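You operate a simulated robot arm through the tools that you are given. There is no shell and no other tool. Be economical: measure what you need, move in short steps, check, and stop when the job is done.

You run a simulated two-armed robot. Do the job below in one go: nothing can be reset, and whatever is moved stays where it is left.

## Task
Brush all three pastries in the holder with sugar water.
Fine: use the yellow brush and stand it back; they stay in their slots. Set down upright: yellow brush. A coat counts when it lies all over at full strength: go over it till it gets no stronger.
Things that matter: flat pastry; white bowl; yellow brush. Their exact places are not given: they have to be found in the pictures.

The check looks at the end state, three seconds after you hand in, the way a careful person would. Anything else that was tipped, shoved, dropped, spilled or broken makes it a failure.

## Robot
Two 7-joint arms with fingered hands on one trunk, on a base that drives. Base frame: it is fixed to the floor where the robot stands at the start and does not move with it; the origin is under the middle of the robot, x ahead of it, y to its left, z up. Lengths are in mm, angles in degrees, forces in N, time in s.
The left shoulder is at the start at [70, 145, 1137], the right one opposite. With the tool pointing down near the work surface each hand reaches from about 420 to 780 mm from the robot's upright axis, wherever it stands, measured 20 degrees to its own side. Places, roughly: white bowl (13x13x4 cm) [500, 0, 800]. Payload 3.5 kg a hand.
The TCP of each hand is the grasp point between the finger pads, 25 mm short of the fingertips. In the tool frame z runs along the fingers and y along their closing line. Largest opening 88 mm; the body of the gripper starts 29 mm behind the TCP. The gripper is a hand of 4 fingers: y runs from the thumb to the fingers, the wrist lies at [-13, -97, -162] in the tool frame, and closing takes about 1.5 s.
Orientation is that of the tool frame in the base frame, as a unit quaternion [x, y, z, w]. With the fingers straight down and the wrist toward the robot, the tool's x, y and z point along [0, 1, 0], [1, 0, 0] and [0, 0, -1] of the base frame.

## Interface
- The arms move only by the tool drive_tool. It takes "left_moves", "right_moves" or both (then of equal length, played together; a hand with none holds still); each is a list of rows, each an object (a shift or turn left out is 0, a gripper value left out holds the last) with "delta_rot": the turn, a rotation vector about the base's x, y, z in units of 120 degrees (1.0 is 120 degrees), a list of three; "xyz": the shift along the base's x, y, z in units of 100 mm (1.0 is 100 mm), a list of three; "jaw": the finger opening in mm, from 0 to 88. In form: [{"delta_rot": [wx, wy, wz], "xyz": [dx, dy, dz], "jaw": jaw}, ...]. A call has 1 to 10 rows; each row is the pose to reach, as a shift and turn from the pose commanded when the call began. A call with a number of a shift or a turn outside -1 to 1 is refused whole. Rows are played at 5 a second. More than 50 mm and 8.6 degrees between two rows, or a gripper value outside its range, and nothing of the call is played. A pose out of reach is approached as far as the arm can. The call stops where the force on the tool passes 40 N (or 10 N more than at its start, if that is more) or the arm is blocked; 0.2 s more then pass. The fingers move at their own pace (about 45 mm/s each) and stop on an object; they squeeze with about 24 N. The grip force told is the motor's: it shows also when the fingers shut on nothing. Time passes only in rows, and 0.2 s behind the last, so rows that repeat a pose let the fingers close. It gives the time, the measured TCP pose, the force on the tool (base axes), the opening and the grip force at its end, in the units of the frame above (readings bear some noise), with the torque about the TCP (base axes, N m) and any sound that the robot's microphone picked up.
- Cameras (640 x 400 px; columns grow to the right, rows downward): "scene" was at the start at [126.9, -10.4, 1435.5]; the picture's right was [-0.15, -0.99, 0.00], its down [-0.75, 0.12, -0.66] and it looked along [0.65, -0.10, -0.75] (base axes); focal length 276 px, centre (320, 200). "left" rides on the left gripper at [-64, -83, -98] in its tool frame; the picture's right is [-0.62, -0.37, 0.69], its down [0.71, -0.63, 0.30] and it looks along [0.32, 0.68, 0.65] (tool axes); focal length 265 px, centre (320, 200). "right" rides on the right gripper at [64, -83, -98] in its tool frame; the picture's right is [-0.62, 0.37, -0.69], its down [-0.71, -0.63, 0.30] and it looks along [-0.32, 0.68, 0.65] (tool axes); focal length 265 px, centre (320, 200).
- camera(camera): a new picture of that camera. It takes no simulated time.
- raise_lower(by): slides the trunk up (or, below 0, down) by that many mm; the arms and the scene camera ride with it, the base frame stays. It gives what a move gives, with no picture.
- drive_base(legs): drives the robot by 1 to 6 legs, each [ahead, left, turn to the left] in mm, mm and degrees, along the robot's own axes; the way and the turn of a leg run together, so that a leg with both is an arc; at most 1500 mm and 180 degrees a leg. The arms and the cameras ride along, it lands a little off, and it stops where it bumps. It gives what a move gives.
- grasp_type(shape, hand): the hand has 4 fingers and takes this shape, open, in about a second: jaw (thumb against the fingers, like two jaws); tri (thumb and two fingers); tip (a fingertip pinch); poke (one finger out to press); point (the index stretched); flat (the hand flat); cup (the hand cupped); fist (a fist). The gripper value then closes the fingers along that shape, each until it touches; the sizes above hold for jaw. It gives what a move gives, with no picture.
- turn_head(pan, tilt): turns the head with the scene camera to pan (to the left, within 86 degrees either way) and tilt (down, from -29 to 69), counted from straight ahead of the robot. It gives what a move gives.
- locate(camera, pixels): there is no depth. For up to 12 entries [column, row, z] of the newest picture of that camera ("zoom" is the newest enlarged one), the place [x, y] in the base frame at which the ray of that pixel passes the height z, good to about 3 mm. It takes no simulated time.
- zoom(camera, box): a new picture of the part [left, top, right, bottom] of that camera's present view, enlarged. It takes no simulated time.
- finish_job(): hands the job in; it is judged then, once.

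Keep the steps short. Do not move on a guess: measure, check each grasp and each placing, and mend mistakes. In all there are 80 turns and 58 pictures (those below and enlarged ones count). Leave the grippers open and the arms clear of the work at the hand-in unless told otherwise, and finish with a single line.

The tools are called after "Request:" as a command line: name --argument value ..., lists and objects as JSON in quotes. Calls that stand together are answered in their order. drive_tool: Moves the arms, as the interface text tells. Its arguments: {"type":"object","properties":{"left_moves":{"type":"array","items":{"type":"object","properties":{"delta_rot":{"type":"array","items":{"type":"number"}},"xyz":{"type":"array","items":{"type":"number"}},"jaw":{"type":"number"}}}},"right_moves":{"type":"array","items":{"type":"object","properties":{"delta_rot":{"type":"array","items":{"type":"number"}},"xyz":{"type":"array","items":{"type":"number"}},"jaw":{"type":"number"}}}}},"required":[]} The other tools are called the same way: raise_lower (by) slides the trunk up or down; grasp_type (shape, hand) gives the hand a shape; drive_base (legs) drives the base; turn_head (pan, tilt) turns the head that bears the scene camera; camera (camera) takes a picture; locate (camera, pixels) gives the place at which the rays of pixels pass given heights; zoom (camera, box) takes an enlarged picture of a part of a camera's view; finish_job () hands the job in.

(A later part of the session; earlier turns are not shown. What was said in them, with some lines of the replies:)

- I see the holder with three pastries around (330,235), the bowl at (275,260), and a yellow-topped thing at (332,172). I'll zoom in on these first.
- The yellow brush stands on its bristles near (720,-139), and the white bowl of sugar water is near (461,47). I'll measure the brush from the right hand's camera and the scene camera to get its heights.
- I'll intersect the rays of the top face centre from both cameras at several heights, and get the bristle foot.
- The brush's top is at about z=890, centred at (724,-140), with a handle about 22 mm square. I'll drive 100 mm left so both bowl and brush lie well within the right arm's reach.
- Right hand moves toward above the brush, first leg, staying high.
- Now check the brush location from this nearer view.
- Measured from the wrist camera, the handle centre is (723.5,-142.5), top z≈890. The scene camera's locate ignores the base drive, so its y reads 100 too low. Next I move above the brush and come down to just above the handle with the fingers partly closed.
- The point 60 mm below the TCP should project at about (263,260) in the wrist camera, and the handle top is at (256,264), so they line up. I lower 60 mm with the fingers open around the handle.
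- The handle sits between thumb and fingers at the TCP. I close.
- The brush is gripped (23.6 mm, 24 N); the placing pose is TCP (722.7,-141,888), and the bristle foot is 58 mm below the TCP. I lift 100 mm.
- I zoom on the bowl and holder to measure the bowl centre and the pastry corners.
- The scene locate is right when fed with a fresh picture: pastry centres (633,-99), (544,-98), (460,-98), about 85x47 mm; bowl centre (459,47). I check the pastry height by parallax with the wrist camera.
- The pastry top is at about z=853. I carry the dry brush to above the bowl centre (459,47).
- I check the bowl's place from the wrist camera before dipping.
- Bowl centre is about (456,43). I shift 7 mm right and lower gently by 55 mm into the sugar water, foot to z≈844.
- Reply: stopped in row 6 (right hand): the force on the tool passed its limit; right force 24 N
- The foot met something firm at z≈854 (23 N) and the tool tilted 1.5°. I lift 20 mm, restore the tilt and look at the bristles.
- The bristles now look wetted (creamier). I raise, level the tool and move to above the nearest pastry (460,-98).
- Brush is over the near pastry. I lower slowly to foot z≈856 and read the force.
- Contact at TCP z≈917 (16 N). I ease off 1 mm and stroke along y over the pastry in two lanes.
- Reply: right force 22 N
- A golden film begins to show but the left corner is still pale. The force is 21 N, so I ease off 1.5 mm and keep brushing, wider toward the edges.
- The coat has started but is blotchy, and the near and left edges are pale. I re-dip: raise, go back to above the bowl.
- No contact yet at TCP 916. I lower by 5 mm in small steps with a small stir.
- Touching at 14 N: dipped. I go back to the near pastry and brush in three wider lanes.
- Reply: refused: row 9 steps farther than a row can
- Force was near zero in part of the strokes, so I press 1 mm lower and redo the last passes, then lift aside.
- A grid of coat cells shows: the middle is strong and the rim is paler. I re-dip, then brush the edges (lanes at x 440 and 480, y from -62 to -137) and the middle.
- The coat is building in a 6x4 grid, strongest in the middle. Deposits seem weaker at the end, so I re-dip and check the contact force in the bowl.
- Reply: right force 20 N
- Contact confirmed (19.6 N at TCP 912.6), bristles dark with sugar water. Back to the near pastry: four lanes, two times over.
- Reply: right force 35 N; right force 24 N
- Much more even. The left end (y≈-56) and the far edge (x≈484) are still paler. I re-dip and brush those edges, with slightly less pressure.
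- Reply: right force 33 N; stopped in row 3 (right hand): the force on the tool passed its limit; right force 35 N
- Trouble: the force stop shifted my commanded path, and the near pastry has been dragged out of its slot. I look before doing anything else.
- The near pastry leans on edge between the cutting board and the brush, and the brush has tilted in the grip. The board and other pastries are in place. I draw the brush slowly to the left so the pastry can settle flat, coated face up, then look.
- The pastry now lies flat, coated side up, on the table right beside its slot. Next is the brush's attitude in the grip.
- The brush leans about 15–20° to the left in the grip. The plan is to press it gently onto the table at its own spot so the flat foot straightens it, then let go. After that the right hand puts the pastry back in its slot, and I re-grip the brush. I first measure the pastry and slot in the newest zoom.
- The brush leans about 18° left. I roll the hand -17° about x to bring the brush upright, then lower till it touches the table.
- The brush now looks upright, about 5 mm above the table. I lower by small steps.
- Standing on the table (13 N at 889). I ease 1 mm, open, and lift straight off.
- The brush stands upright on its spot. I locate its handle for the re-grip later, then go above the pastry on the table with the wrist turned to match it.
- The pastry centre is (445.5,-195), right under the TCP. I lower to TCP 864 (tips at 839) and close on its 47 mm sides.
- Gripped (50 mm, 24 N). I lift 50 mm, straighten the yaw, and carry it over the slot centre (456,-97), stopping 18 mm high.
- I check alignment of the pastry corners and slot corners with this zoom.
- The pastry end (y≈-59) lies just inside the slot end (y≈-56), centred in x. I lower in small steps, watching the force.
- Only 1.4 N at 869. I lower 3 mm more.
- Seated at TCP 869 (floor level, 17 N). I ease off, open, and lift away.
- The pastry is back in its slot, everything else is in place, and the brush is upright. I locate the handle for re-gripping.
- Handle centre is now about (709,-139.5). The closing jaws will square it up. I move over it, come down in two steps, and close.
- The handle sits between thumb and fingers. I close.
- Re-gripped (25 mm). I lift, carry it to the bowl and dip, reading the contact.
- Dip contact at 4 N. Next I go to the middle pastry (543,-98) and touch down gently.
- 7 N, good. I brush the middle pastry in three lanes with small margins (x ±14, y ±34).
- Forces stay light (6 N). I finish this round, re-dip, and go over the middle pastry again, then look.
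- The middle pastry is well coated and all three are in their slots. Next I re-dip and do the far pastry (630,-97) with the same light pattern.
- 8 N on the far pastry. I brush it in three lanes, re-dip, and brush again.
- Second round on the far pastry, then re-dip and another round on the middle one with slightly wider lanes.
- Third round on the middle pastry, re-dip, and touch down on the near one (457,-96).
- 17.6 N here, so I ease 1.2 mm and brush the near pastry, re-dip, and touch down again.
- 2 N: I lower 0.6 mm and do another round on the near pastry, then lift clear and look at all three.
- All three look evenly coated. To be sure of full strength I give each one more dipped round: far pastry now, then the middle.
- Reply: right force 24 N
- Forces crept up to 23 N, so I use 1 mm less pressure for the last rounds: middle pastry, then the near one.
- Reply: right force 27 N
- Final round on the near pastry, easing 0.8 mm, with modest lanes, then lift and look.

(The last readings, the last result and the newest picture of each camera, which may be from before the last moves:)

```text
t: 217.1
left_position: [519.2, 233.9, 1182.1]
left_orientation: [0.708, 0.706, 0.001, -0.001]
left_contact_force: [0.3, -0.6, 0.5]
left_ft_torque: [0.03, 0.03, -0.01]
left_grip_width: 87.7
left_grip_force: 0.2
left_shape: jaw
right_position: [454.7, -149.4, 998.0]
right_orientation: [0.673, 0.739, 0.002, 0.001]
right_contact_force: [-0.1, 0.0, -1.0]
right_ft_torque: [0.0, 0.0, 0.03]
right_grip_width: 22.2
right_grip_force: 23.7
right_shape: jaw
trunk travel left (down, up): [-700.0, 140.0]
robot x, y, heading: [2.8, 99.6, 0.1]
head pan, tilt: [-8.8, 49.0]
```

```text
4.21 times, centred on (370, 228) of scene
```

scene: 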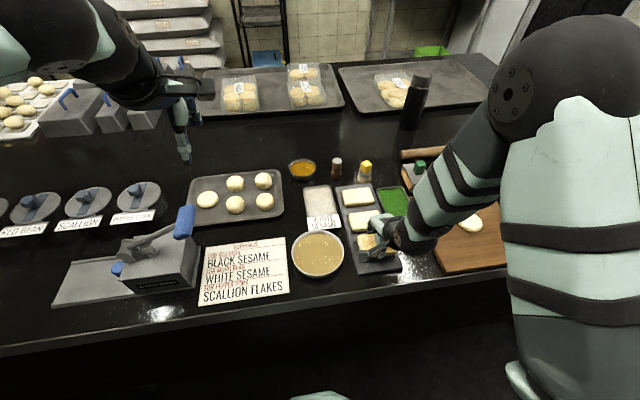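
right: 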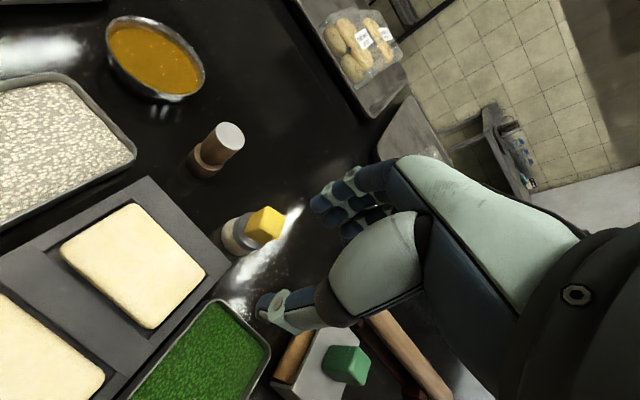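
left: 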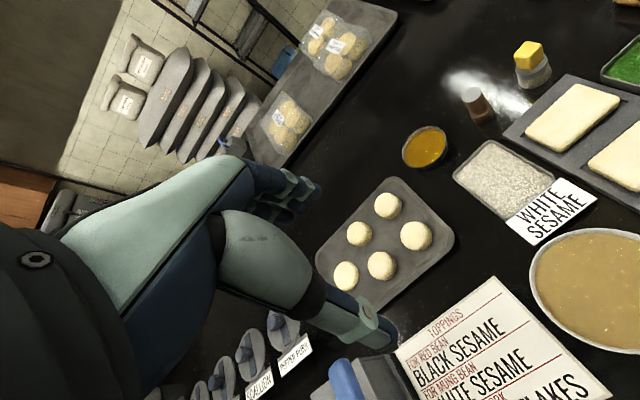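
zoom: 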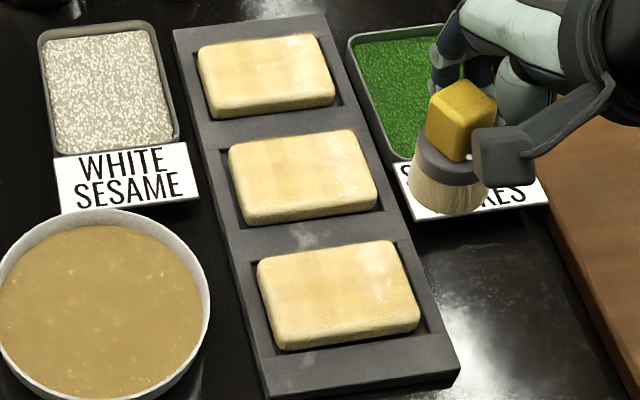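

All three look alike and even. I give the far pastry, which had the fewest rounds, one last dipped round on the way to standing the brush back.

Request:
drive_tool --right_moves '[{"xyz": [0, 0.45, 0]}, {"xyz": [0, 0.9, 0]}, {"xyz": [0, 1, 0]}]'

Request:
drive_tool --right_moves '[{"xyz": [0, 0.45, 0]}, {"xyz": [-0.03, 0.92, 0]}, {"xyz": [-0.03, 0.92, -0.37]}, {"xyz": [-0.03, 0.92, -0.7]}, {"xyz": [-0.03, 0.92, -0.83]}, {"xyz": [-0.03, 0.92, -0.875]}, {"xyz": [0.01, 0.92, -0.875]}, {"xyz": [-0.03, 0.88, -0.875]}, {"xyz": [-0.03, 0.92, -0.6]}, {"xyz": [-0.03, 0.92, -0.37]}]'

Request:
drive_tool --right_moves '[{"xyz": [0.35, -0.3, 0]}, {"xyz": [0.7, -0.6, 0]}, {"xyz": [1, -0.8, 0]}]'

Request:
drive_tool --right_moves '[{"xyz": [0.35, -0.3, 0]}, {"xyz": [0.725, -0.6, 0]}, {"xyz": [0.725, -0.6, -0.35]}, {"xyz": [0.725, -0.6, -0.42]}, {"xyz": [0.725, -0.6, -0.44]}, {"xyz": [0.725, -0.6, -0.452]}]'

Request:
drive_tool --right_moves '[{"xyz": [0, 0.18, 0]}, {"xyz": [0, 0.38, 0]}, {"xyz": [-0.17, 0.38, 0]}, {"xyz": [-0.17, 0.17, 0]}, {"xyz": [-0.17, 0, 0]}, {"xyz": [-0.17, -0.17, 0]}, {"xyz": [-0.17, -0.38, 0]}, {"xyz": [0, -0.38, 0]}, {"xyz": [0.18, -0.38, 0]}, {"xyz": [0.18, -0.17, 0]}]'

Request:
drive_tool --right_moves '[{"xyz": [0, 0.17, 0]}, {"xyz": [0, 0.34, 0]}, {"xyz": [0, 0.55, 0]}, {"xyz": [-0.1, 0.55, 0]}, {"xyz": [-0.1, 0.25, 0]}, {"xyz": [-0.1, 0, 0]}, {"xyz": [-0.1, -0.2, 0]}, {"xyz": [-0.26, -0.2, 0]}, {"xyz": [-0.26, 0.1, 0]}, {"xyz": [-0.26, 0.35, 0]}]'

Request:
drive_tool --right_moves '[{"xyz": [0, 0.2, 0]}, {"xyz": [0.16, 0.2, 0]}, {"xyz": [0.26, 0.2, 0]}, {"xyz": [0.26, -0.1, 0]}, {"xyz": [0.26, -0.35, 0]}, {"xyz": [0.08, -0.35, 0]}, {"xyz": [0.08, -0.2, 0]}, {"xyz": [0.08, -0.2, 0.3]}, {"xyz": [0.08, -0.2, 0.65]}]'

Request:
drive_tool --right_moves '[{"xyz": [0.35, -0.15, 0]}, {"xyz": [0.7, -0.3, 0]}, {"xyz": [0.94, -0.44, 0]}]'

```text
t: 217.9
left_position: [520.6, 233.8, 1182.6]
left_orientation: [0.709, 0.706, 0.0, -0.001]
left_contact_force: [-0.2, 0.0, -0.3]
left_ft_torque: [0.04, 0.02, 0.03]
left_grip_width: 87.5
left_grip_force: 0.0
left_shape: jaw
right_position: [458.8, -50.1, 996.5]
right_orientation: [0.673, 0.739, 0.002, 0.0]
right_contact_force: [0.8, 0.2, 0.6]
right_ft_torque: [0.0, -0.03, -0.01]
right_grip_width: 22.0
right_grip_force: 24.7
right_shape: jaw
trunk travel left (down, up): [-700.0, 140.0]
robot x, y, heading: [1.0, 103.3, -0.2]
head pan, tilt: [-8.8, 49.0]
```

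```text
t: 220.1
left_position: [519.1, 234.8, 1182.6]
left_orientation: [0.708, 0.707, 0.001, 0.001]
left_contact_force: [-1.0, -0.1, 0.0]
left_ft_torque: [-0.02, -0.03, -0.01]
left_grip_width: 87.6
left_grip_force: 0.0
left_shape: jaw
right_position: [453.3, 43.2, 962.7]
right_orientation: [0.674, 0.739, 0.002, 0.0]
right_contact_force: [-0.7, 0.2, 0.0]
right_ft_torque: [0.01, 0.0, 0.01]
right_grip_width: 22.0
right_grip_force: 23.9
right_shape: jaw
trunk travel left (down, up): [-700.0, 140.0]
robot x, y, heading: [-1.0, 100.3, 0.1]
head pan, tilt: [-8.8, 49.0]
```

```text
t: 220.9
left_position: [520.6, 234.8, 1181.8]
left_orientation: [0.708, 0.706, -0.001, 0.0]
left_contact_force: [0.0, 0.0, -1.0]
left_ft_torque: [0.01, 0.03, -0.02]
left_grip_width: 87.9
left_grip_force: 0.0
left_shape: jaw
right_position: [555.1, -39.5, 959.1]
right_orientation: [0.673, 0.739, 0.001, 0.0]
right_contact_force: [0.1, -0.3, 0.4]
right_ft_torque: [0.0, 0.04, 0.02]
right_grip_width: 22.1
right_grip_force: 23.7
right_shape: jaw
trunk travel left (down, up): [-700.0, 140.0]
robot x, y, heading: [-1.3, 98.1, 0.4]
head pan, tilt: [-8.8, 49.0]
```

```text
t: 222.3
left_position: [518.2, 235.9, 1181.8]
left_orientation: [0.708, 0.706, -0.001, 0.0]
left_contact_force: [0.7, -0.8, -0.8]
left_ft_torque: [-0.01, -0.02, 0.02]
left_grip_width: 87.7
left_grip_force: 0.1
left_shape: jaw
right_position: [627.1, -96.5, 918.2]
right_orientation: [0.674, 0.739, 0.003, 0.002]
right_contact_force: [-0.5, -1.6, 4.9]
right_ft_torque: [0.0, -0.08, 0.03]
right_grip_width: 22.0
right_grip_force: 23.6
right_shape: jaw
trunk travel left (down, up): [-700.0, 140.0]
robot x, y, heading: [-0.5, 102.5, -0.1]
head pan, tilt: [-8.8, 49.0]
```

```text
t: 224.5
left_position: [518.3, 235.8, 1182.2]
left_orientation: [0.709, 0.706, 0.0, 0.0]
left_contact_force: [-0.5, -0.4, 0.4]
left_ft_torque: [-0.03, -0.02, 0.01]
left_grip_width: 87.7
left_grip_force: 0.1
left_shape: jaw
right_position: [646.5, -113.2, 918.2]
right_orientation: [0.673, 0.739, -0.001, 0.001]
right_contact_force: [0.2, -1.8, 3.7]
right_ft_torque: [-0.11, 0.0, -0.02]
right_grip_width: 21.5
right_grip_force: 24.2
right_shape: jaw
trunk travel left (down, up): [-700.0, 140.0]
robot x, y, heading: [-3.3, 99.0, 0.2]
head pan, tilt: [-8.8, 49.0]
```

```text
t: 226.7
left_position: [516.9, 236.3, 1183.2]
left_orientation: [0.708, 0.706, 0.001, 0.001]
left_contact_force: [0.2, -0.1, 0.2]
left_ft_torque: [0.02, 0.02, -0.01]
left_grip_width: 87.8
left_grip_force: 0.1
left_shape: jaw
right_position: [617.9, -77.8, 916.3]
right_orientation: [0.674, 0.739, 0.003, 0.002]
right_contact_force: [-0.8, -1.4, 9.3]
right_ft_torque: [-0.13, -0.09, 0.0]
right_grip_width: 21.8
right_grip_force: 23.9
right_shape: jaw
trunk travel left (down, up): [-700.0, 140.0]
robot x, y, heading: [2.4, 101.1, -0.3]
head pan, tilt: [-8.8, 49.0]
```

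```text
t: 228.7
left_position: [517.1, 236.4, 1182.7]
left_orientation: [0.708, 0.707, 0.001, 0.001]
left_contact_force: [0.2, 0.3, 0.1]
left_ft_torque: [0.0, -0.02, 0.03]
left_grip_width: 87.4
left_grip_force: 0.1
left_shape: jaw
right_position: [626.9, -100.8, 980.1]
right_orientation: [0.673, 0.74, 0.002, 0.001]
right_contact_force: [-1.2, 0.0, 0.3]
right_ft_torque: [0.01, 0.03, 0.02]
right_grip_width: 21.2
right_grip_force: 23.7
right_shape: jaw
trunk travel left (down, up): [-700.0, 140.0]
robot x, y, heading: [1.0, 99.7, 0.3]
head pan, tilt: [-8.8, 49.0]
```

```text
t: 229.5
left_position: [520.7, 235.4, 1181.2]
left_orientation: [0.708, 0.707, 0.001, -0.002]
left_contact_force: [-0.2, 0.1, 0.5]
left_ft_torque: [0.01, 0.02, -0.03]
left_grip_width: 87.3
left_grip_force: 0.1
left_shape: jaw
right_position: [723.6, -145.0, 978.9]
right_orientation: [0.673, 0.74, 0.002, 0.0]
right_contact_force: [0.7, -1.0, -1.2]
right_ft_torque: [0.02, -0.01, -0.01]
right_grip_width: 21.5
right_grip_force: 23.8
right_shape: jaw
trunk travel left (down, up): [-700.0, 140.0]
robot x, y, heading: [-1.1, 99.5, -0.2]
head pan, tilt: [-8.8, 49.0]
```

The brush is above its spot (723,-144). I lower it to near the table and then in small steps until it touches.

Request:
drive_tool --right_moves '[{"xyz": [0.02, 0.02, -0.35]}, {"xyz": [0.02, 0.02, -0.7]}, {"xyz": [0.02, 0.02, -0.85]}, {"xyz": [0.02, 0.02, -0.88]}]'

Request:
drive_tool --right_moves '[{"xyz": [0, 0, -0.015]}, {"xyz": [0, 0, -0.03]}, {"xyz": [0, 0, -0.045]}, {"xyz": [0, 0, -0.045]}]'

```text
t: 230.5
left_position: [519.6, 235.0, 1181.9]
left_orientation: [0.708, 0.707, 0.0, 0.0]
left_contact_force: [0.0, -0.4, -0.3]
left_ft_torque: [0.05, 0.01, -0.01]
left_grip_width: 87.6
left_grip_force: 0.0
left_shape: jaw
right_position: [720.8, -141.0, 892.8]
right_orientation: [0.673, 0.74, 0.002, 0.0]
right_contact_force: [0.1, -0.3, -0.4]
right_ft_torque: [0.01, -0.01, 0.01]
right_grip_width: 21.6
right_grip_force: 24.5
right_shape: jaw
trunk travel left (down, up): [-700.0, 140.0]
robot x, y, heading: [2.2, 101.0, 0.0]
head pan, tilt: [-8.8, 49.0]
```

```text
t: 231.5
left_position: [518.9, 235.4, 1181.4]
left_orientation: [0.707, 0.707, 0.0, 0.0]
left_contact_force: [0.1, -0.1, 0.0]
left_ft_torque: [-0.03, -0.02, 0.03]
left_grip_width: 87.6
left_grip_force: 0.1
left_shape: jaw
right_position: [723.2, -142.3, 889.6]
right_orientation: [0.673, 0.74, 0.001, 0.0]
right_contact_force: [0.3, -0.2, 1.1]
right_ft_torque: [0.0, 0.0, 0.0]
right_grip_width: 21.6
right_grip_force: 24.1
right_shape: jaw
trunk travel left (down, up): [-700.0, 140.0]
robot x, y, heading: [-0.3, 98.5, -0.3]
head pan, tilt: [-8.8, 49.0]
```

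Just touching at about 889. I lower 2 mm more to seat it firmly.

Request:
drive_tool --right_moves '[{"xyz": [0, 0, -0.01]}, {"xyz": [0, 0, -0.02]}, {"xyz": [0, 0, -0.02]}]'

```text
t: 232.3
left_position: [517.6, 235.9, 1182.8]
left_orientation: [0.708, 0.706, 0.001, 0.0]
left_contact_force: [0.8, 0.4, 0.0]
left_ft_torque: [0.0, -0.01, -0.01]
left_grip_width: 87.8
left_grip_force: 0.0
left_shape: jaw
right_position: [723.3, -141.6, 888.2]
right_orientation: [0.674, 0.739, 0.003, 0.002]
right_contact_force: [-0.9, -0.6, 8.3]
right_ft_torque: [0.05, -0.04, 0.0]
right_grip_width: 21.7
right_grip_force: 23.9
right_shape: jaw
trunk travel left (down, up): [-700.0, 140.0]
robot x, y, heading: [3.1, 96.2, -0.2]
head pan, tilt: [-8.8, 49.0]
```

Seated (8 N at 888). I open slowly, wait, and lift straight up.

Request:
drive_tool --right_moves '[{"xyz": [0, 0, 0.008]}, {"xyz": [0, 0, 0.008], "jaw": 26}, {"xyz": [0, 0, 0.008], "jaw": 34}, {"xyz": [0, 0, 0.008], "jaw": 45}, {"xyz": [0, 0, 0.008], "jaw": 60}, {"xyz": [0, 0, 0.008], "jaw": 60}, {"xyz": [0, 0, 0.15]}, {"xyz": [0, 0, 0.4]}, {"xyz": [0, 0, 0.7]}, {"xyz": [0, 0, 1]}]'

Request:
drive_tool --right_moves '[{"xyz": [-0.1, -0.1, 0.4], "jaw": 88}, {"xyz": [-0.3, -0.4, 0.7]}, {"xyz": [-0.5, -0.7, 0.9]}, {"xyz": [-0.7, -1, 1]}]'

Request:
drive_tool --right_moves '[{"xyz": [-0.4, -0.25, 0]}, {"xyz": [-0.8, -0.4, 0.1]}, {"xyz": [-1, -0.5, 0.2]}]'

Request:
camera --camera "scene"

```text
t: 234.5
left_position: [518.6, 235.9, 1182.5]
left_orientation: [0.708, 0.706, 0.0, -0.001]
left_contact_force: [-0.5, 0.1, -0.5]
left_ft_torque: [0.02, 0.03, -0.02]
left_grip_width: 87.5
left_grip_force: 0.1
left_shape: jaw
right_position: [723.5, -141.0, 986.5]
right_orientation: [0.673, 0.74, 0.003, 0.001]
right_contact_force: [-0.1, -0.7, 0.5]
right_ft_torque: [-0.01, -0.02, -0.02]
right_grip_width: 59.5
right_grip_force: 0.0
right_shape: jaw
trunk travel left (down, up): [-700.0, 140.0]
robot x, y, heading: [-1.3, 97.2, -0.1]
head pan, tilt: [-8.8, 49.0]
```

```text
t: 235.5
left_position: [518.0, 233.4, 1183.0]
left_orientation: [0.708, 0.706, 0.001, 0.0]
left_contact_force: [-0.3, 0.4, 0.5]
left_ft_torque: [-0.02, -0.02, 0.01]
left_grip_width: 87.7
left_grip_force: 0.0
left_shape: jaw
right_position: [652.4, -241.8, 1084.9]
right_orientation: [0.673, 0.739, 0.002, 0.001]
right_contact_force: [0.9, -0.3, 0.1]
right_ft_torque: [0.04, -0.02, 0.02]
right_grip_width: 87.6
right_grip_force: 0.0
right_shape: jaw
trunk travel left (down, up): [-700.0, 140.0]
robot x, y, heading: [-1.5, 99.3, -0.2]
head pan, tilt: [-8.8, 49.0]
```

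```text
t: 236.3
left_position: [519.0, 234.4, 1181.3]
left_orientation: [0.707, 0.707, 0.0, -0.001]
left_contact_force: [-0.6, -0.3, -0.8]
left_ft_torque: [-0.01, 0.02, 0.01]
left_grip_width: 87.6
left_grip_force: 0.0
left_shape: jaw
right_position: [553.9, -289.1, 1104.6]
right_orientation: [0.673, 0.74, 0.002, 0.001]
right_contact_force: [0.1, 0.0, 0.8]
right_ft_torque: [0.01, -0.02, -0.01]
right_grip_width: 87.5
right_grip_force: 0.1
right_shape: jaw
trunk travel left (down, up): [-700.0, 140.0]
robot x, y, heading: [1.7, 102.5, -0.1]
head pan, tilt: [-8.8, 49.0]
```

```text
0 pictures are left
```

scene: 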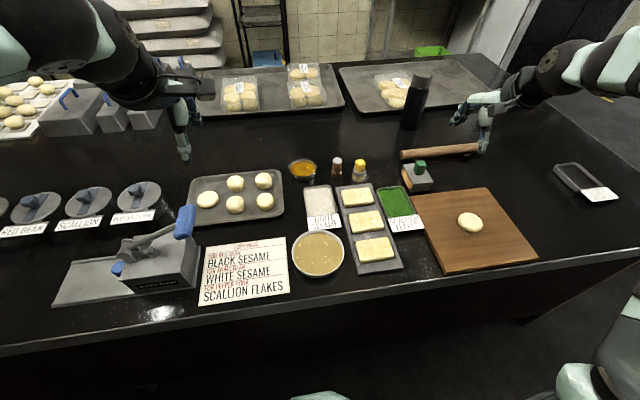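

The last picture shows the brush upright at (360,170), the three coated pastries in their slots, and nothing else out of place. Both hands are open and clear, so I hand in.

Request:
finish_job

```text
The job is handed in.
```

All three pastries are brushed with sugar water and sit in their slots, and the yellow brush stands upright on its spot; the near pastry was dragged out of its slot partway through, so I set it back and finished its coat.
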